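You operate a simulated robot arm through the tools that you are given. There is no shell and no other tool. Be economical: measure what you need, move in short steps, check, and stop when the job is done.

Carry out the task below with a simulated robot arm. There is one attempt and no reset: what you move stays moved.

## Task
Fetch the plain orange-capped post and set it on the grey board.

The check looks at the end state, three seconds after you hand in, the way a careful person would. Anything else that was tipped, shoved, dropped, spilled or broken makes it a failure.

## Robot
A 7-joint arm with a two-finger parallel gripper, fixed in place. Base frame: the origin is at the foot of the arm, x ahead of it, y to its left, z up; the work surface is at about z = 0. Readings come in m, rad, newtons and seconds.
With the tool pointing down near the work surface it reaches from about 0.24 to 0.62 m from the base axis. Its first joint turns from -1.152 to 1.152 rad. Payload 2.6 kg.
The tool frame sits at the grasp point between the pads (the TCP): z along the fingers, y along the line on which they close. The tips reach 0.03 m beyond it. The gripper opens to 0.094 m. The fingers are 0.028 m wide and 0.01 m thick; the gripper's body (0.05 by 0.096 m) begins 0.055 m behind the TCP.
Orientation is that of the tool frame in the base frame, as a unit quaternion [w, x, y, z]. With the fingers straight down and closing along the base's y, the tool's x points along the base's -x, its y along +y and its z along -z.

## Interface
- The arm moves only by the tool send_rows. Its argument "motion" is text: rows parted by semicolons, each of 7 numbers parted by spaces: the closure, from 0 (fully open) to 1 (shut), then the shift along the tool's x, y, z in units of 40 mm (1.0 is 40 mm), then the turn, a rotation vector about the tool's x, y, z in units of 6 degrees (1.0 is 6 degrees). In form: claw tx ty tz rx ry rz; .... A call has 1 to 12 rows; each row shifts and turns the commanded pose from where the row before left it, along the tool's axes as they then stand. A call with a number of a shift or a turn outside -1 to 1 is refused whole. A row lasts 0.2 s, in which the tool goes at most 0.05 m and 0.15 rad; a call with a longer step from one row to the next is refused whole, and so is a gripper value outside its range. Where a pose cannot be reached the arm comes as near as it can. A force on the tool above 40 N (or 10 N above the force at the start of the call, whichever is more), or a blocked arm, ends the call early, and 0.2 s more pass. The fingers move at their own pace (about 0.072 m/s each) and stop on an object; they squeeze with about 36 N. The grip force told is the motor's: it shows also when the fingers shut on nothing. Time passes only in rows, and 0.2 s behind the last, so rows that do not move let the fingers close. It gives the time, the measured TCP pose, the force on the tool (base axes), the opening and the grip force at its end, in the units of the frame above (readings bear some noise).
- Cameras (640 x 400 px; columns grow to the right, rows downward): "scene" is fixed at [0.0381, 0.4349, 0.5544]; the picture's right is [-0.83, -0.55, 0.00], its down [-0.30, 0.45, -0.84] and it looks along [0.47, -0.70, -0.54] (base axes); focal length 365 px, centre (320, 200). "wrist" rides on the gripper at [-0.037, 0, -0.058] in the tool frame; the picture's right is [0.00, -1.00, 0.00], its down [0.97, 0.00, -0.24] and it looks along [0.24, 0.00, 0.97] (tool axes); focal length 218 px, centre (320, 200). There is no depth. A picture from a camera that has moved, and an enlarged one, comes with that camera's place and axes in the base frame and with its lens. The place of the scene camera against the robot may be out by one fixed shift of up to 0.025 m in any direction.
- get_image(camera): a new picture of that camera. The clock stands still meanwhile.
- close_up(camera, box): a new picture of the part [left, top, right, bottom] of that camera's present view, enlarged. The clock stands still meanwhile.
- hand_in(): hands the job in; it is judged then, once.

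Go step by step. Nothing tells you positions but the pictures and the camera data: compare them with the known pose of the tool, close in by small moves and look again before you grip or let go. The budget is 90 turns and 42 pictures, counting those below and the enlarged ones. Unless the task says otherwise, let go and move clear before handing in, and close with one line.

The tools are called after "Request:" as name(argument=value, ...) on one line, values as JSON. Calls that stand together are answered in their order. send_rows: Moves the arm, as the interface text tells. Its arguments: {"type":"object","properties":{"motion":{"type":"string"}},"required":["motion"]} The other tools are called the same way: get_image (camera) takes a picture; close_up (camera, box) takes an enlarged picture of a part of a camera's view; hand_in () hands the job in.

At the start:

```text
clock: 0.0
tcp_pos: [0.4283, -0.0821, 0.2887]
tcp_rot: [-0.001, 0.0, 1.0, 0.0]
wrist_force: [0.1, 0.1, 0.5]
finger_gap: 0.0938
gripper_force: 0.1
```

scene: 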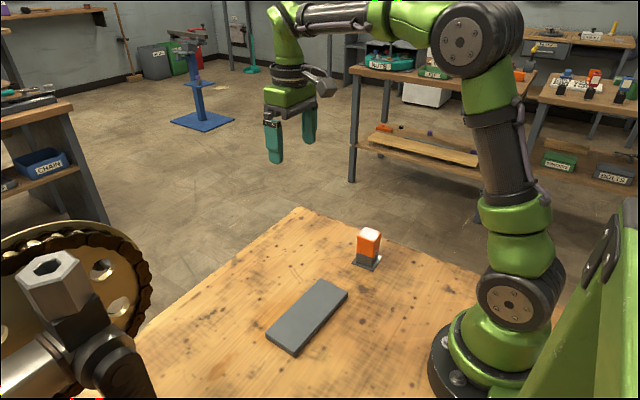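
wrist: 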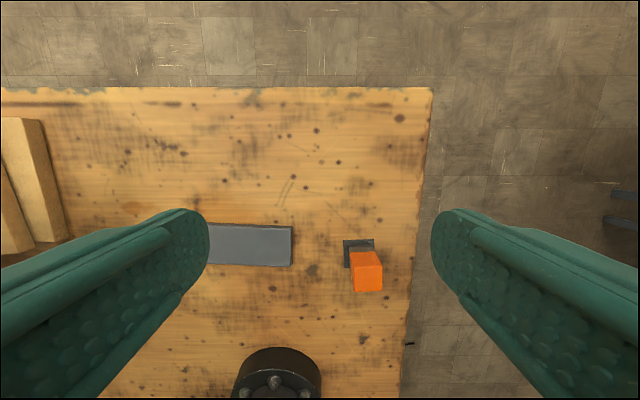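

I see one orange-capped post on a small dark base at the bench edge, with the grey board beside it. I'll take enlarged pictures to make out the details before moving.

Request:
close_up(camera="scene", box=[240, 200, 440, 360])

Request:
close_up(camera="wrist", box=[200, 200, 440, 350])

```text
2.50 times, centred on (340, 280) of scene
camera zoom: at [0.0381, 0.4349, 0.5544], right [-0.83, -0.55, 0.0], down [-0.3, 0.45, -0.84], along [0.47, -0.7, -0.54], focal length 913 px, centre (270, 0)
```

zoom: 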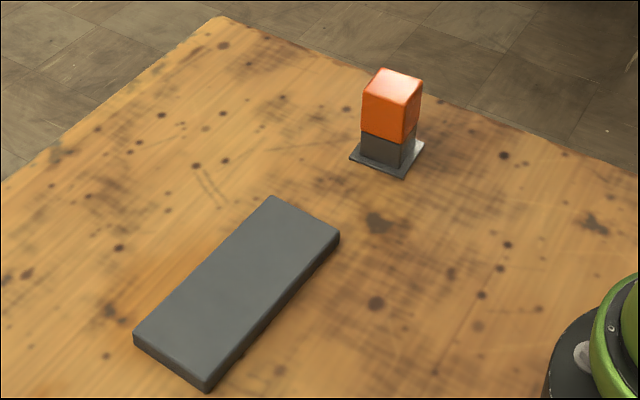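

```text
2.67 times, centred on (320, 275) of wrist
camera zoom: at [0.4672, -0.0822, 0.3459], right [0.0, -1.0, 0.0], down [-0.97, 0.0, 0.24], along [-0.24, 0.0, -0.97], focal length 582 px, centre (320, 0)
```

zoom: 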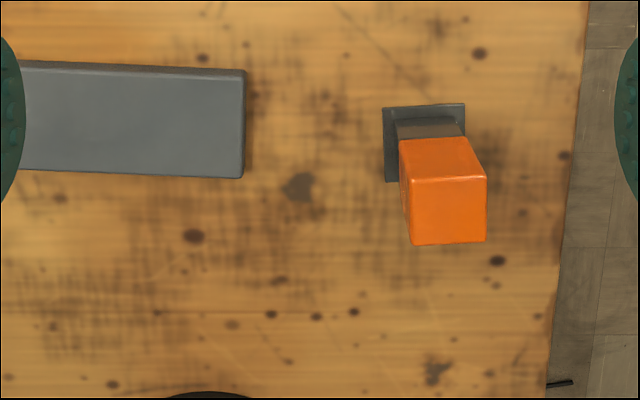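

The post is about 0.04 m square and 0.078 m tall, centred near (0.285, -0.149), on a flange about 0.052 m wide. The board spans roughly x 0.27–0.34 and starts at y of about -0.035. I'll move left at this height to see the rest of the bench and the board's other end.

Request:
send_rows(motion="0 0 1 0 0 0 0;0 0 1 0 0 0 0;0 0 1 0 0 0 0;0 0 1 0 0 0 0;0 0 0 0 0 0 0")

Request:
get_image(camera="wrist")

```text
clock: 1.2
tcp_pos: [0.4286, 0.0781, 0.2885]
tcp_rot: [0.0, 0.0, 1.0, 0.0]
wrist_force: [0.0, 0.3, 0.5]
finger_gap: 0.0942
gripper_force: 0.0
```

```text
37 pictures are left
camera wrist: at [0.4673, 0.0781, 0.3463], right [0.0, -1.0, 0.0], down [-0.97, 0.0, 0.24], along [-0.24, 0.0, -0.97], focal length 218 px, centre (320, 200)
```

wrist: 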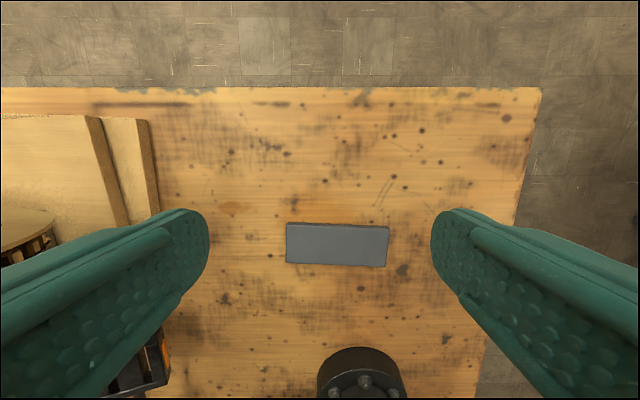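

The only other things here are the wooden gear and the tools on the left, out of the way. The board's centre is near (0.307, 0.05) and it is 0.168 m long in y. I'll go back above the post, staying high.

Request:
send_rows(motion="0 0.598 -0.946 0 0 0 0;0 0.598 -0.946 0 0 0 0;0 0.598 -0.946 0 0 0 0;0 0.598 -0.946 0 0 0 0;0 0.598 -0.946 0 0 0 0;0 0.598 -0.946 0 0 0 0;0 0 0 1 0 0 0;0 0 0 1 0 0 0;0 0 0 0 0 0 0")

Request:
get_image(camera="wrist")

Request:
get_image(camera="scene")

```text
clock: 3.2
tcp_pos: [0.285, -0.1507, 0.2066]
tcp_rot: [0.0, -0.001, 1.0, 0.0]
wrist_force: [-0.1, 0.8, -0.4]
finger_gap: 0.094
gripper_force: 0.1
```

```text
36 pictures are left
camera wrist: at [0.3225, -0.1504, 0.2633], right [0.0, -1.0, 0.0], down [-0.97, 0.0, 0.24], along [-0.24, 0.0, -0.97], focal length 218 px, centre (320, 200)
```

wrist: 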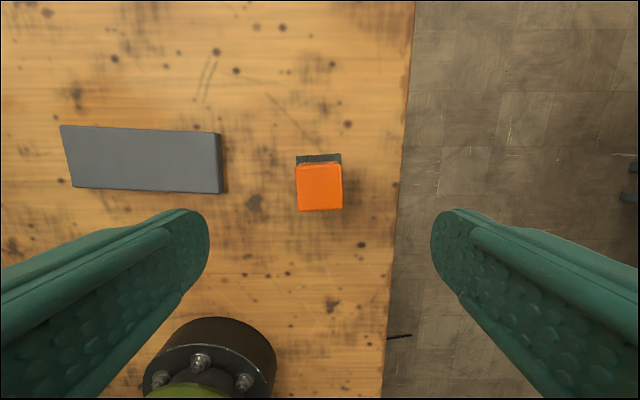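

```text
35 pictures are left
```

scene: 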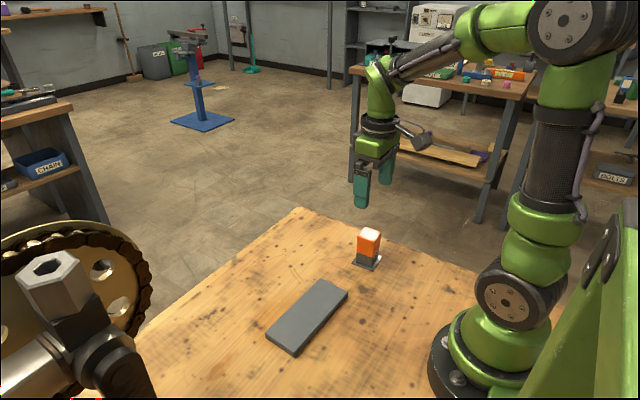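

The gripper is centred over the post in y at -0.150, and the post sits at x of about 0.287. I'll lower to just above the cap and look again.

Request:
send_rows(motion="0 -0.05 0 0.7 0 0 0;0 0 0 0.7 0 0 0;0 0 0 0.7 0 0 0;0 0 0 0 0 0 0")

Request:
get_image(camera="wrist")

Request:
close_up(camera="scene", box=[290, 160, 450, 280])

```text
clock: 4.2
tcp_pos: [0.288, -0.1494, 0.1247]
tcp_rot: [-0.001, 0.0, 1.0, 0.001]
wrist_force: [-0.2, 0.4, 0.9]
finger_gap: 0.0941
gripper_force: 0.0
```

```text
34 pictures are left
camera wrist: at [0.3268, -0.1487, 0.1819], right [0.0, -1.0, 0.0], down [-0.97, 0.0, 0.24], along [-0.24, 0.0, -0.97], focal length 218 px, centre (320, 200)
```

wrist: 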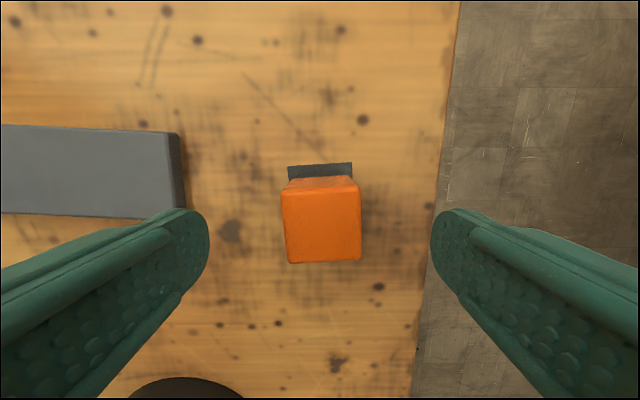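

```text
3.33 times, centred on (370, 220) of scene
camera zoom: at [0.0381, 0.4349, 0.5544], right [-0.83, -0.55, 0.0], down [-0.3, 0.45, -0.84], along [0.47, -0.7, -0.54], focal length 1218 px, centre (153, 133)
```

zoom: 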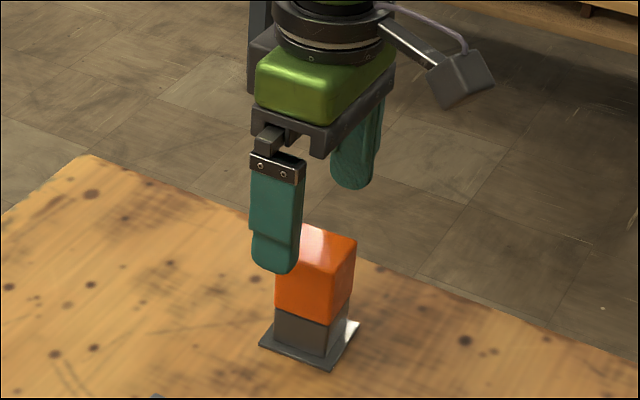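

Fingers straddle the post and are centred on it. The post is turned by about 4°, so I'll match that, lower to about z = 0.045 and look before closing.

Request:
send_rows(motion="0 0 0 0 0 0 -0.65;0 0 0 0.5 0 0 0;0 0 0 0.5 0 0 0;0 0 0 0.5 0 0 0;0 0 0 0.45 0 0 0;0 0 0 0 0 0 0")

Request:
get_image(camera="wrist")

Request:
close_up(camera="scene", box=[290, 180, 450, 300])

```text
clock: 5.6
tcp_pos: [0.2883, -0.1483, 0.0451]
tcp_rot: [0.0, -0.034, 0.999, 0.001]
wrist_force: [-0.7, 0.1, 0.0]
finger_gap: 0.0941
gripper_force: 0.0
```

```text
32 pictures are left
camera wrist: at [0.3261, -0.1462, 0.103], right [0.07, -1.0, 0.0], down [-0.97, -0.07, 0.24], along [-0.24, -0.02, -0.97], focal length 218 px, centre (320, 200)
```

wrist: 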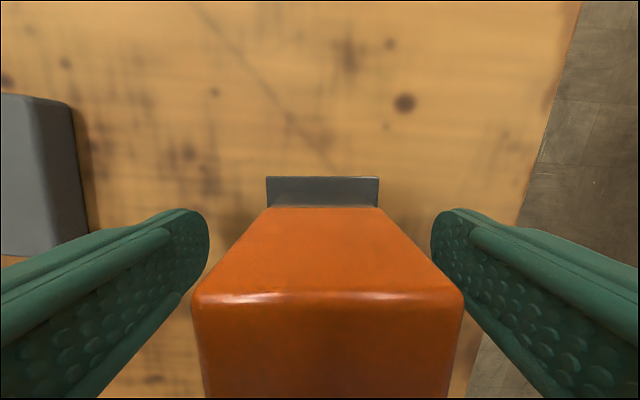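

```text
3.33 times, centred on (370, 240) of scene
camera zoom: at [0.0381, 0.4349, 0.5544], right [-0.83, -0.55, 0.0], down [-0.3, 0.45, -0.84], along [0.47, -0.7, -0.54], focal length 1218 px, centre (153, 67)
```

zoom: 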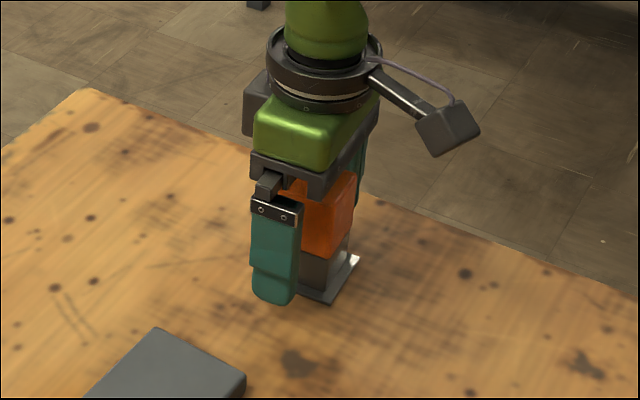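

The post is square with the pads and centred, and the tips clear the flange. Closing now.

Request:
send_rows(motion="1 0 0 0 0 0 0;1 0 0 0 0 0 0;1 0 0 0 0 0 0;1 0 0 0 0 0 0;1 0 0 0 0 0 0")

```text
clock: 6.8
tcp_pos: [0.2875, -0.1494, 0.0455]
tcp_rot: [-0.001, -0.034, 0.999, 0.0]
wrist_force: [0.2, -0.6, 0.6]
finger_gap: 0.045
gripper_force: 36.1
```

The fingers stopped at 45 mm with full grip force. I'll lift gently by 20 mm and check that the post comes up whole.

Request:
send_rows(motion="1 0 0 -0.25 0 0 0;1 0 0 -0.25 0 0 0;1 0 0 0 0 0 0")

Request:
close_up(camera="scene", box=[290, 180, 450, 300])

Request:
get_image(camera="wrist")

```text
clock: 7.6
tcp_pos: [0.287, -0.1491, 0.0659]
tcp_rot: [0.0, -0.035, 0.999, 0.0]
wrist_force: [-0.6, 0.0, -2.0]
finger_gap: 0.0449
gripper_force: 35.6
```

```text
3.33 times, centred on (370, 240) of scene
camera zoom: at [0.0381, 0.4349, 0.5544], right [-0.83, -0.55, 0.0], down [-0.3, 0.45, -0.84], along [0.47, -0.7, -0.54], focal length 1218 px, centre (153, 67)
```

zoom: 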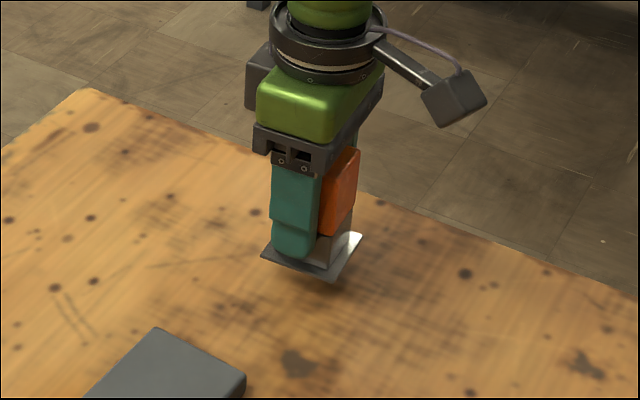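

```text
29 pictures are left
camera wrist: at [0.3254, -0.1466, 0.1237], right [0.07, -1.0, 0.0], down [-0.97, -0.07, 0.24], along [-0.24, -0.02, -0.97], focal length 218 px, centre (320, 200)
```

wrist: 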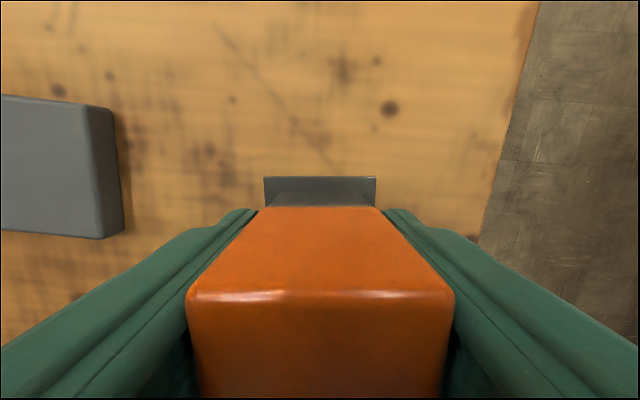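

The whole post, flange included, came up, weighing about 2 N. I'll raise it, square up the tool and carry it over the board.

Request:
send_rows(motion="1 0 0 -0.8 0 0 0;1 0 0 -0.8 0 0 0;1 0 0 0 0 0 0.65;1 -0.083 0.83 0 0 0 0;1 -0.083 0.83 0 0 0 0;1 -0.083 0.83 0 0 0 0;1 -0.083 0.83 0 0 0 0;1 -0.083 0.83 0 0 0 0;1 -0.083 0.83 0 0 0 0;1 0 0 0 0 0 0.4;1 0 0 0 0 0 0")

Request:
get_image(camera="wrist")

Request:
close_up(camera="scene", box=[210, 190, 410, 370])

```text
clock: 10.0
tcp_pos: [0.3077, 0.0511, 0.1301]
tcp_rot: [0.001, 0.022, 1.0, 0.0]
wrist_force: [0.1, 0.4, -2.0]
finger_gap: 0.045
gripper_force: 35.6
```

```text
28 pictures are left
camera wrist: at [0.3454, 0.0486, 0.1878], right [-0.04, -1.0, 0.0], down [-0.97, 0.04, 0.24], along [-0.24, 0.01, -0.97], focal length 218 px, centre (320, 200)
```

wrist: 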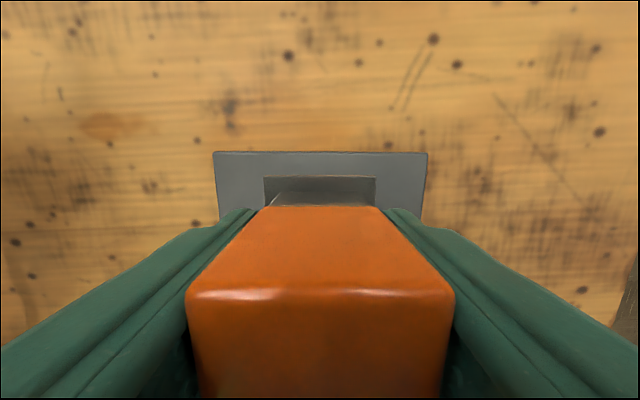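

```text
2.22 times, centred on (310, 280) of scene
camera zoom: at [0.0381, 0.4349, 0.5544], right [-0.83, -0.55, 0.0], down [-0.3, 0.45, -0.84], along [0.47, -0.7, -0.54], focal length 812 px, centre (342, 22)
```

zoom: 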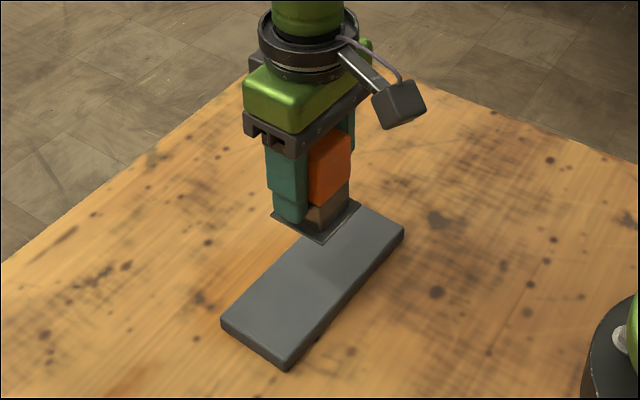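

The flange lines up with the board in yaw, and its centre is within a few millimetres of the board's across its width. I'll lower it to just above the board and look again.

Request:
send_rows(motion="1 0 0 0.5 0 0 0;1 0 0 0.5 0 0 0;1 0 0 0.4 0 0 0;1 0 0 0 0 0 0")

Request:
get_image(camera="wrist")

Request:
close_up(camera="scene", box=[230, 230, 390, 370])

```text
clock: 11.0
tcp_pos: [0.3079, 0.0512, 0.0729]
tcp_rot: [-0.001, 0.021, 1.0, 0.0]
wrist_force: [0.6, 0.3, -2.7]
finger_gap: 0.0452
gripper_force: 36.1
```

```text
26 pictures are left
camera wrist: at [0.3457, 0.0494, 0.1315], right [-0.04, -1.0, 0.0], down [-0.97, 0.04, 0.24], along [-0.24, 0.01, -0.97], focal length 218 px, centre (320, 200)
```

wrist: 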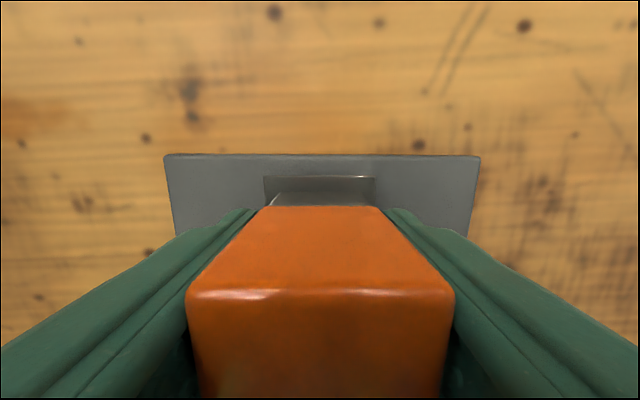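

```text
2.86 times, centred on (310, 300) of scene
camera zoom: at [0.0381, 0.4349, 0.5544], right [-0.83, -0.55, 0.0], down [-0.3, 0.45, -0.84], along [0.47, -0.7, -0.54], focal length 1044 px, centre (349, -86)
```

zoom: 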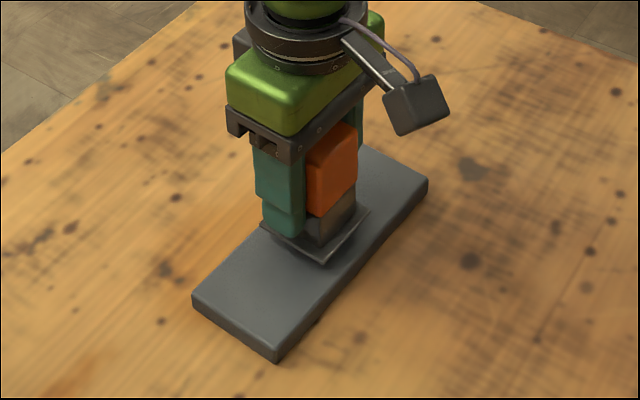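

The flange is about 1 cm above the board, with roughly 10 mm of margin on the far side and 6 mm on the near side. I'll shift 2 mm outward and lower in 2 mm steps, watching the force.

Request:
send_rows(motion="1 -0.05 0 0.05 0 0 0;1 0 0 0.05 0 0 0;1 0 0 0.05 0 0 0;1 0 0 0 0 0 0")

```text
clock: 12.0
tcp_pos: [0.3091, 0.0505, 0.0671]
tcp_rot: [0.0, 0.02, 1.0, 0.0]
wrist_force: [0.1, -0.1, -2.5]
finger_gap: 0.0451
gripper_force: 35.8
```

No contact yet, with the flange bottom at a height of about 0.022. I'll keep going down in smaller steps.

Request:
send_rows(motion="1 0 0 0.04 0 0 0;1 0 0 0.04 0 0 0;1 0 0 0 0 0 0")

Request:
close_up(camera="scene", box=[270, 260, 350, 330])

```text
clock: 12.8
tcp_pos: [0.3082, 0.0504, 0.0645]
tcp_rot: [0.0, 0.021, 1.0, 0.0]
wrist_force: [-0.2, 0.5, -2.3]
finger_gap: 0.045
gripper_force: 35.9
```

```text
5.71 times, centred on (310, 295) of scene
camera zoom: at [0.0381, 0.4349, 0.5544], right [-0.83, -0.55, 0.0], down [-0.3, 0.45, -0.84], along [0.47, -0.7, -0.54], focal length 2088 px, centre (377, -343)
```

zoom: 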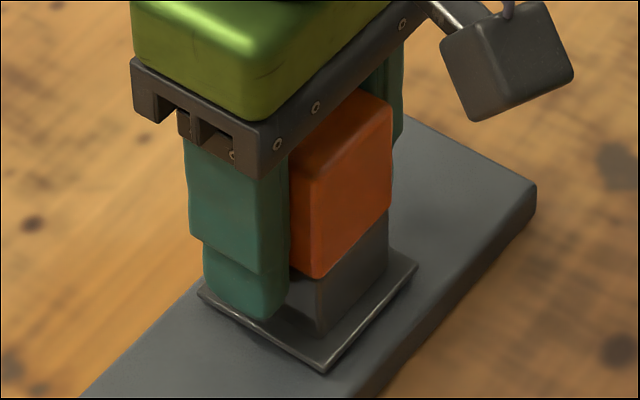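

The flange looks nearly down but the force has not changed. I'll take two more small steps.

Request:
send_rows(motion="1 0 0 0.03 0 0 0;1 0 0 0.03 0 0 0;1 0 0 0 0 0 0")

```text
clock: 13.6
tcp_pos: [0.3098, 0.0511, 0.0634]
tcp_rot: [0.001, 0.02, 1.0, 0.001]
wrist_force: [0.0, -1.1, -1.0]
finger_gap: 0.045
gripper_force: 36.1
```

The force eased from -2.3 to about -1 N, so contact is probably starting. One more millimetre to confirm.

Request:
send_rows(motion="1 0 0 0.025 0 0 0;1 0 0 0 0 0 0")

Request:
close_up(camera="scene", box=[270, 260, 350, 330])

```text
clock: 14.2
tcp_pos: [0.3096, 0.0499, 0.0614]
tcp_rot: [0.0, 0.021, 1.0, 0.0]
wrist_force: [0.4, 0.2, -1.0]
finger_gap: 0.0453
gripper_force: 36.1
```

```text
5.71 times, centred on (310, 295) of scene
camera zoom: at [0.0381, 0.4349, 0.5544], right [-0.83, -0.55, 0.0], down [-0.3, 0.45, -0.84], along [0.47, -0.7, -0.54], focal length 2088 px, centre (377, -343)
```

zoom: 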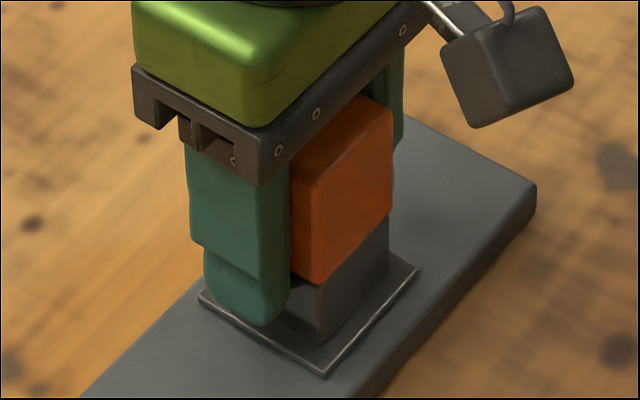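

Still only a slight change in force, so it isn't firmly seated. I'll go one more millimetre at a time.

Request:
send_rows(motion="1 0 0 0.025 0 0 0;1 0 0 0 0 0 0")

```text
clock: 14.8
tcp_pos: [0.3097, 0.0491, 0.061]
tcp_rot: [0.001, 0.021, 1.0, 0.0]
wrist_force: [-8.2, -3.0, 24.9]
finger_gap: 0.045
gripper_force: 36.1
```

It is firmly on the board now, pressing with 25 N. I'll ease up slightly to relieve that, then open the fingers.

Request:
send_rows(motion="1 0 0 -0.018 0 0 0;1 0 0 0 0 0 0")

```text
clock: 15.4
tcp_pos: [0.3104, 0.0507, 0.0625]
tcp_rot: [0.002, 0.021, 1.0, 0.001]
wrist_force: [-1.6, 1.0, 8.8]
finger_gap: 0.0451
gripper_force: 35.8
```

The load is down to about 9 N and the post is resting on the board, so I'll open the fingers slowly.

Request:
send_rows(motion="0.45 0 0 0 0 0 0;0.35 0 0 0 0 0 0;0.2 0 0 0 0 0 0;0 0 0 0 0 0 0;0 0 0 0 0 0 0;0 0 0 0 0 0 0")

Request:
get_image(camera="wrist")

```text
clock: 16.8
tcp_pos: [0.3107, 0.0503, 0.0614]
tcp_rot: [0.0, 0.021, 1.0, 0.0]
wrist_force: [-0.3, 0.4, -1.0]
finger_gap: 0.0942
gripper_force: 0.1
```

```text
22 pictures are left
camera wrist: at [0.3479, 0.0481, 0.1188], right [-0.04, -1.0, 0.0], down [-0.97, 0.04, 0.24], along [-0.24, 0.01, -0.97], focal length 218 px, centre (320, 200)
```

wrist: 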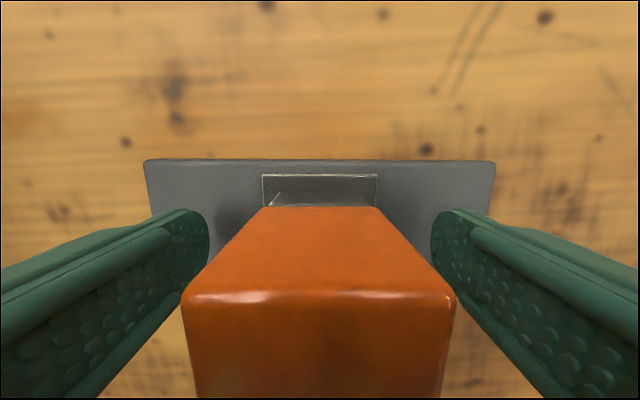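

The fingers are clear and the post stands square on the board. I'll rise straight up and check the final state.

Request:
send_rows(motion="0 0 0 -0.5 0 0 0;0 0 0 -0.8 0 0 0;0 0 0 -0.8 0 0 0;0 0 0 -0.8 0 0 0;0 0 0 -0.8 0 0 0;0 0 0 0 0 0 0")

Request:
get_image(camera="wrist")

Request:
close_up(camera="scene", box=[230, 200, 410, 370])

```text
clock: 18.2
tcp_pos: [0.3082, 0.0519, 0.2091]
tcp_rot: [0.0, 0.02, 1.0, 0.0]
wrist_force: [0.4, -0.6, 0.4]
finger_gap: 0.0938
gripper_force: 0.0
```

```text
21 pictures are left
camera wrist: at [0.3472, 0.0496, 0.2671], right [-0.04, -1.0, 0.0], down [-0.97, 0.04, 0.24], along [-0.24, 0.01, -0.97], focal length 218 px, centre (320, 200)
```

wrist: 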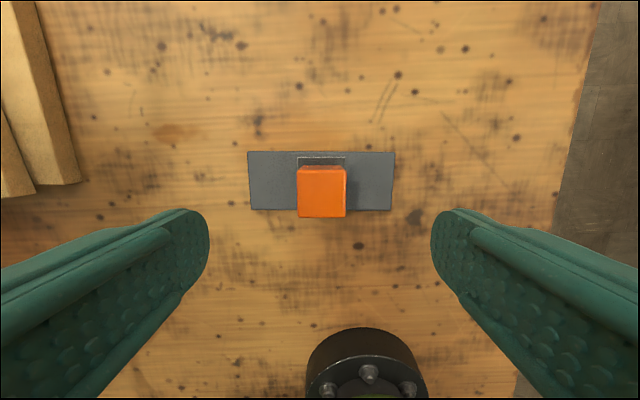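

```text
2.35 times, centred on (320, 285) of scene
camera zoom: at [0.0381, 0.4349, 0.5544], right [-0.83, -0.55, 0.0], down [-0.3, 0.45, -0.84], along [0.47, -0.7, -0.54], focal length 860 px, centre (320, 0)
```

zoom: 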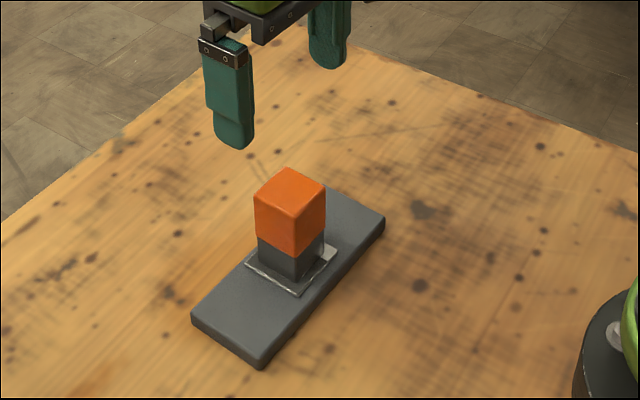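

The post stands upright near the middle of the board with its flange fully on it. The board hasn't visibly moved and the gripper is clear, so I'm handing in.

Request:
hand_in()

```text
The job is handed in.
```

The orange-capped post is standing upright on the grey board, the gripper is clear of it, and the pictures show nothing else disturbed.
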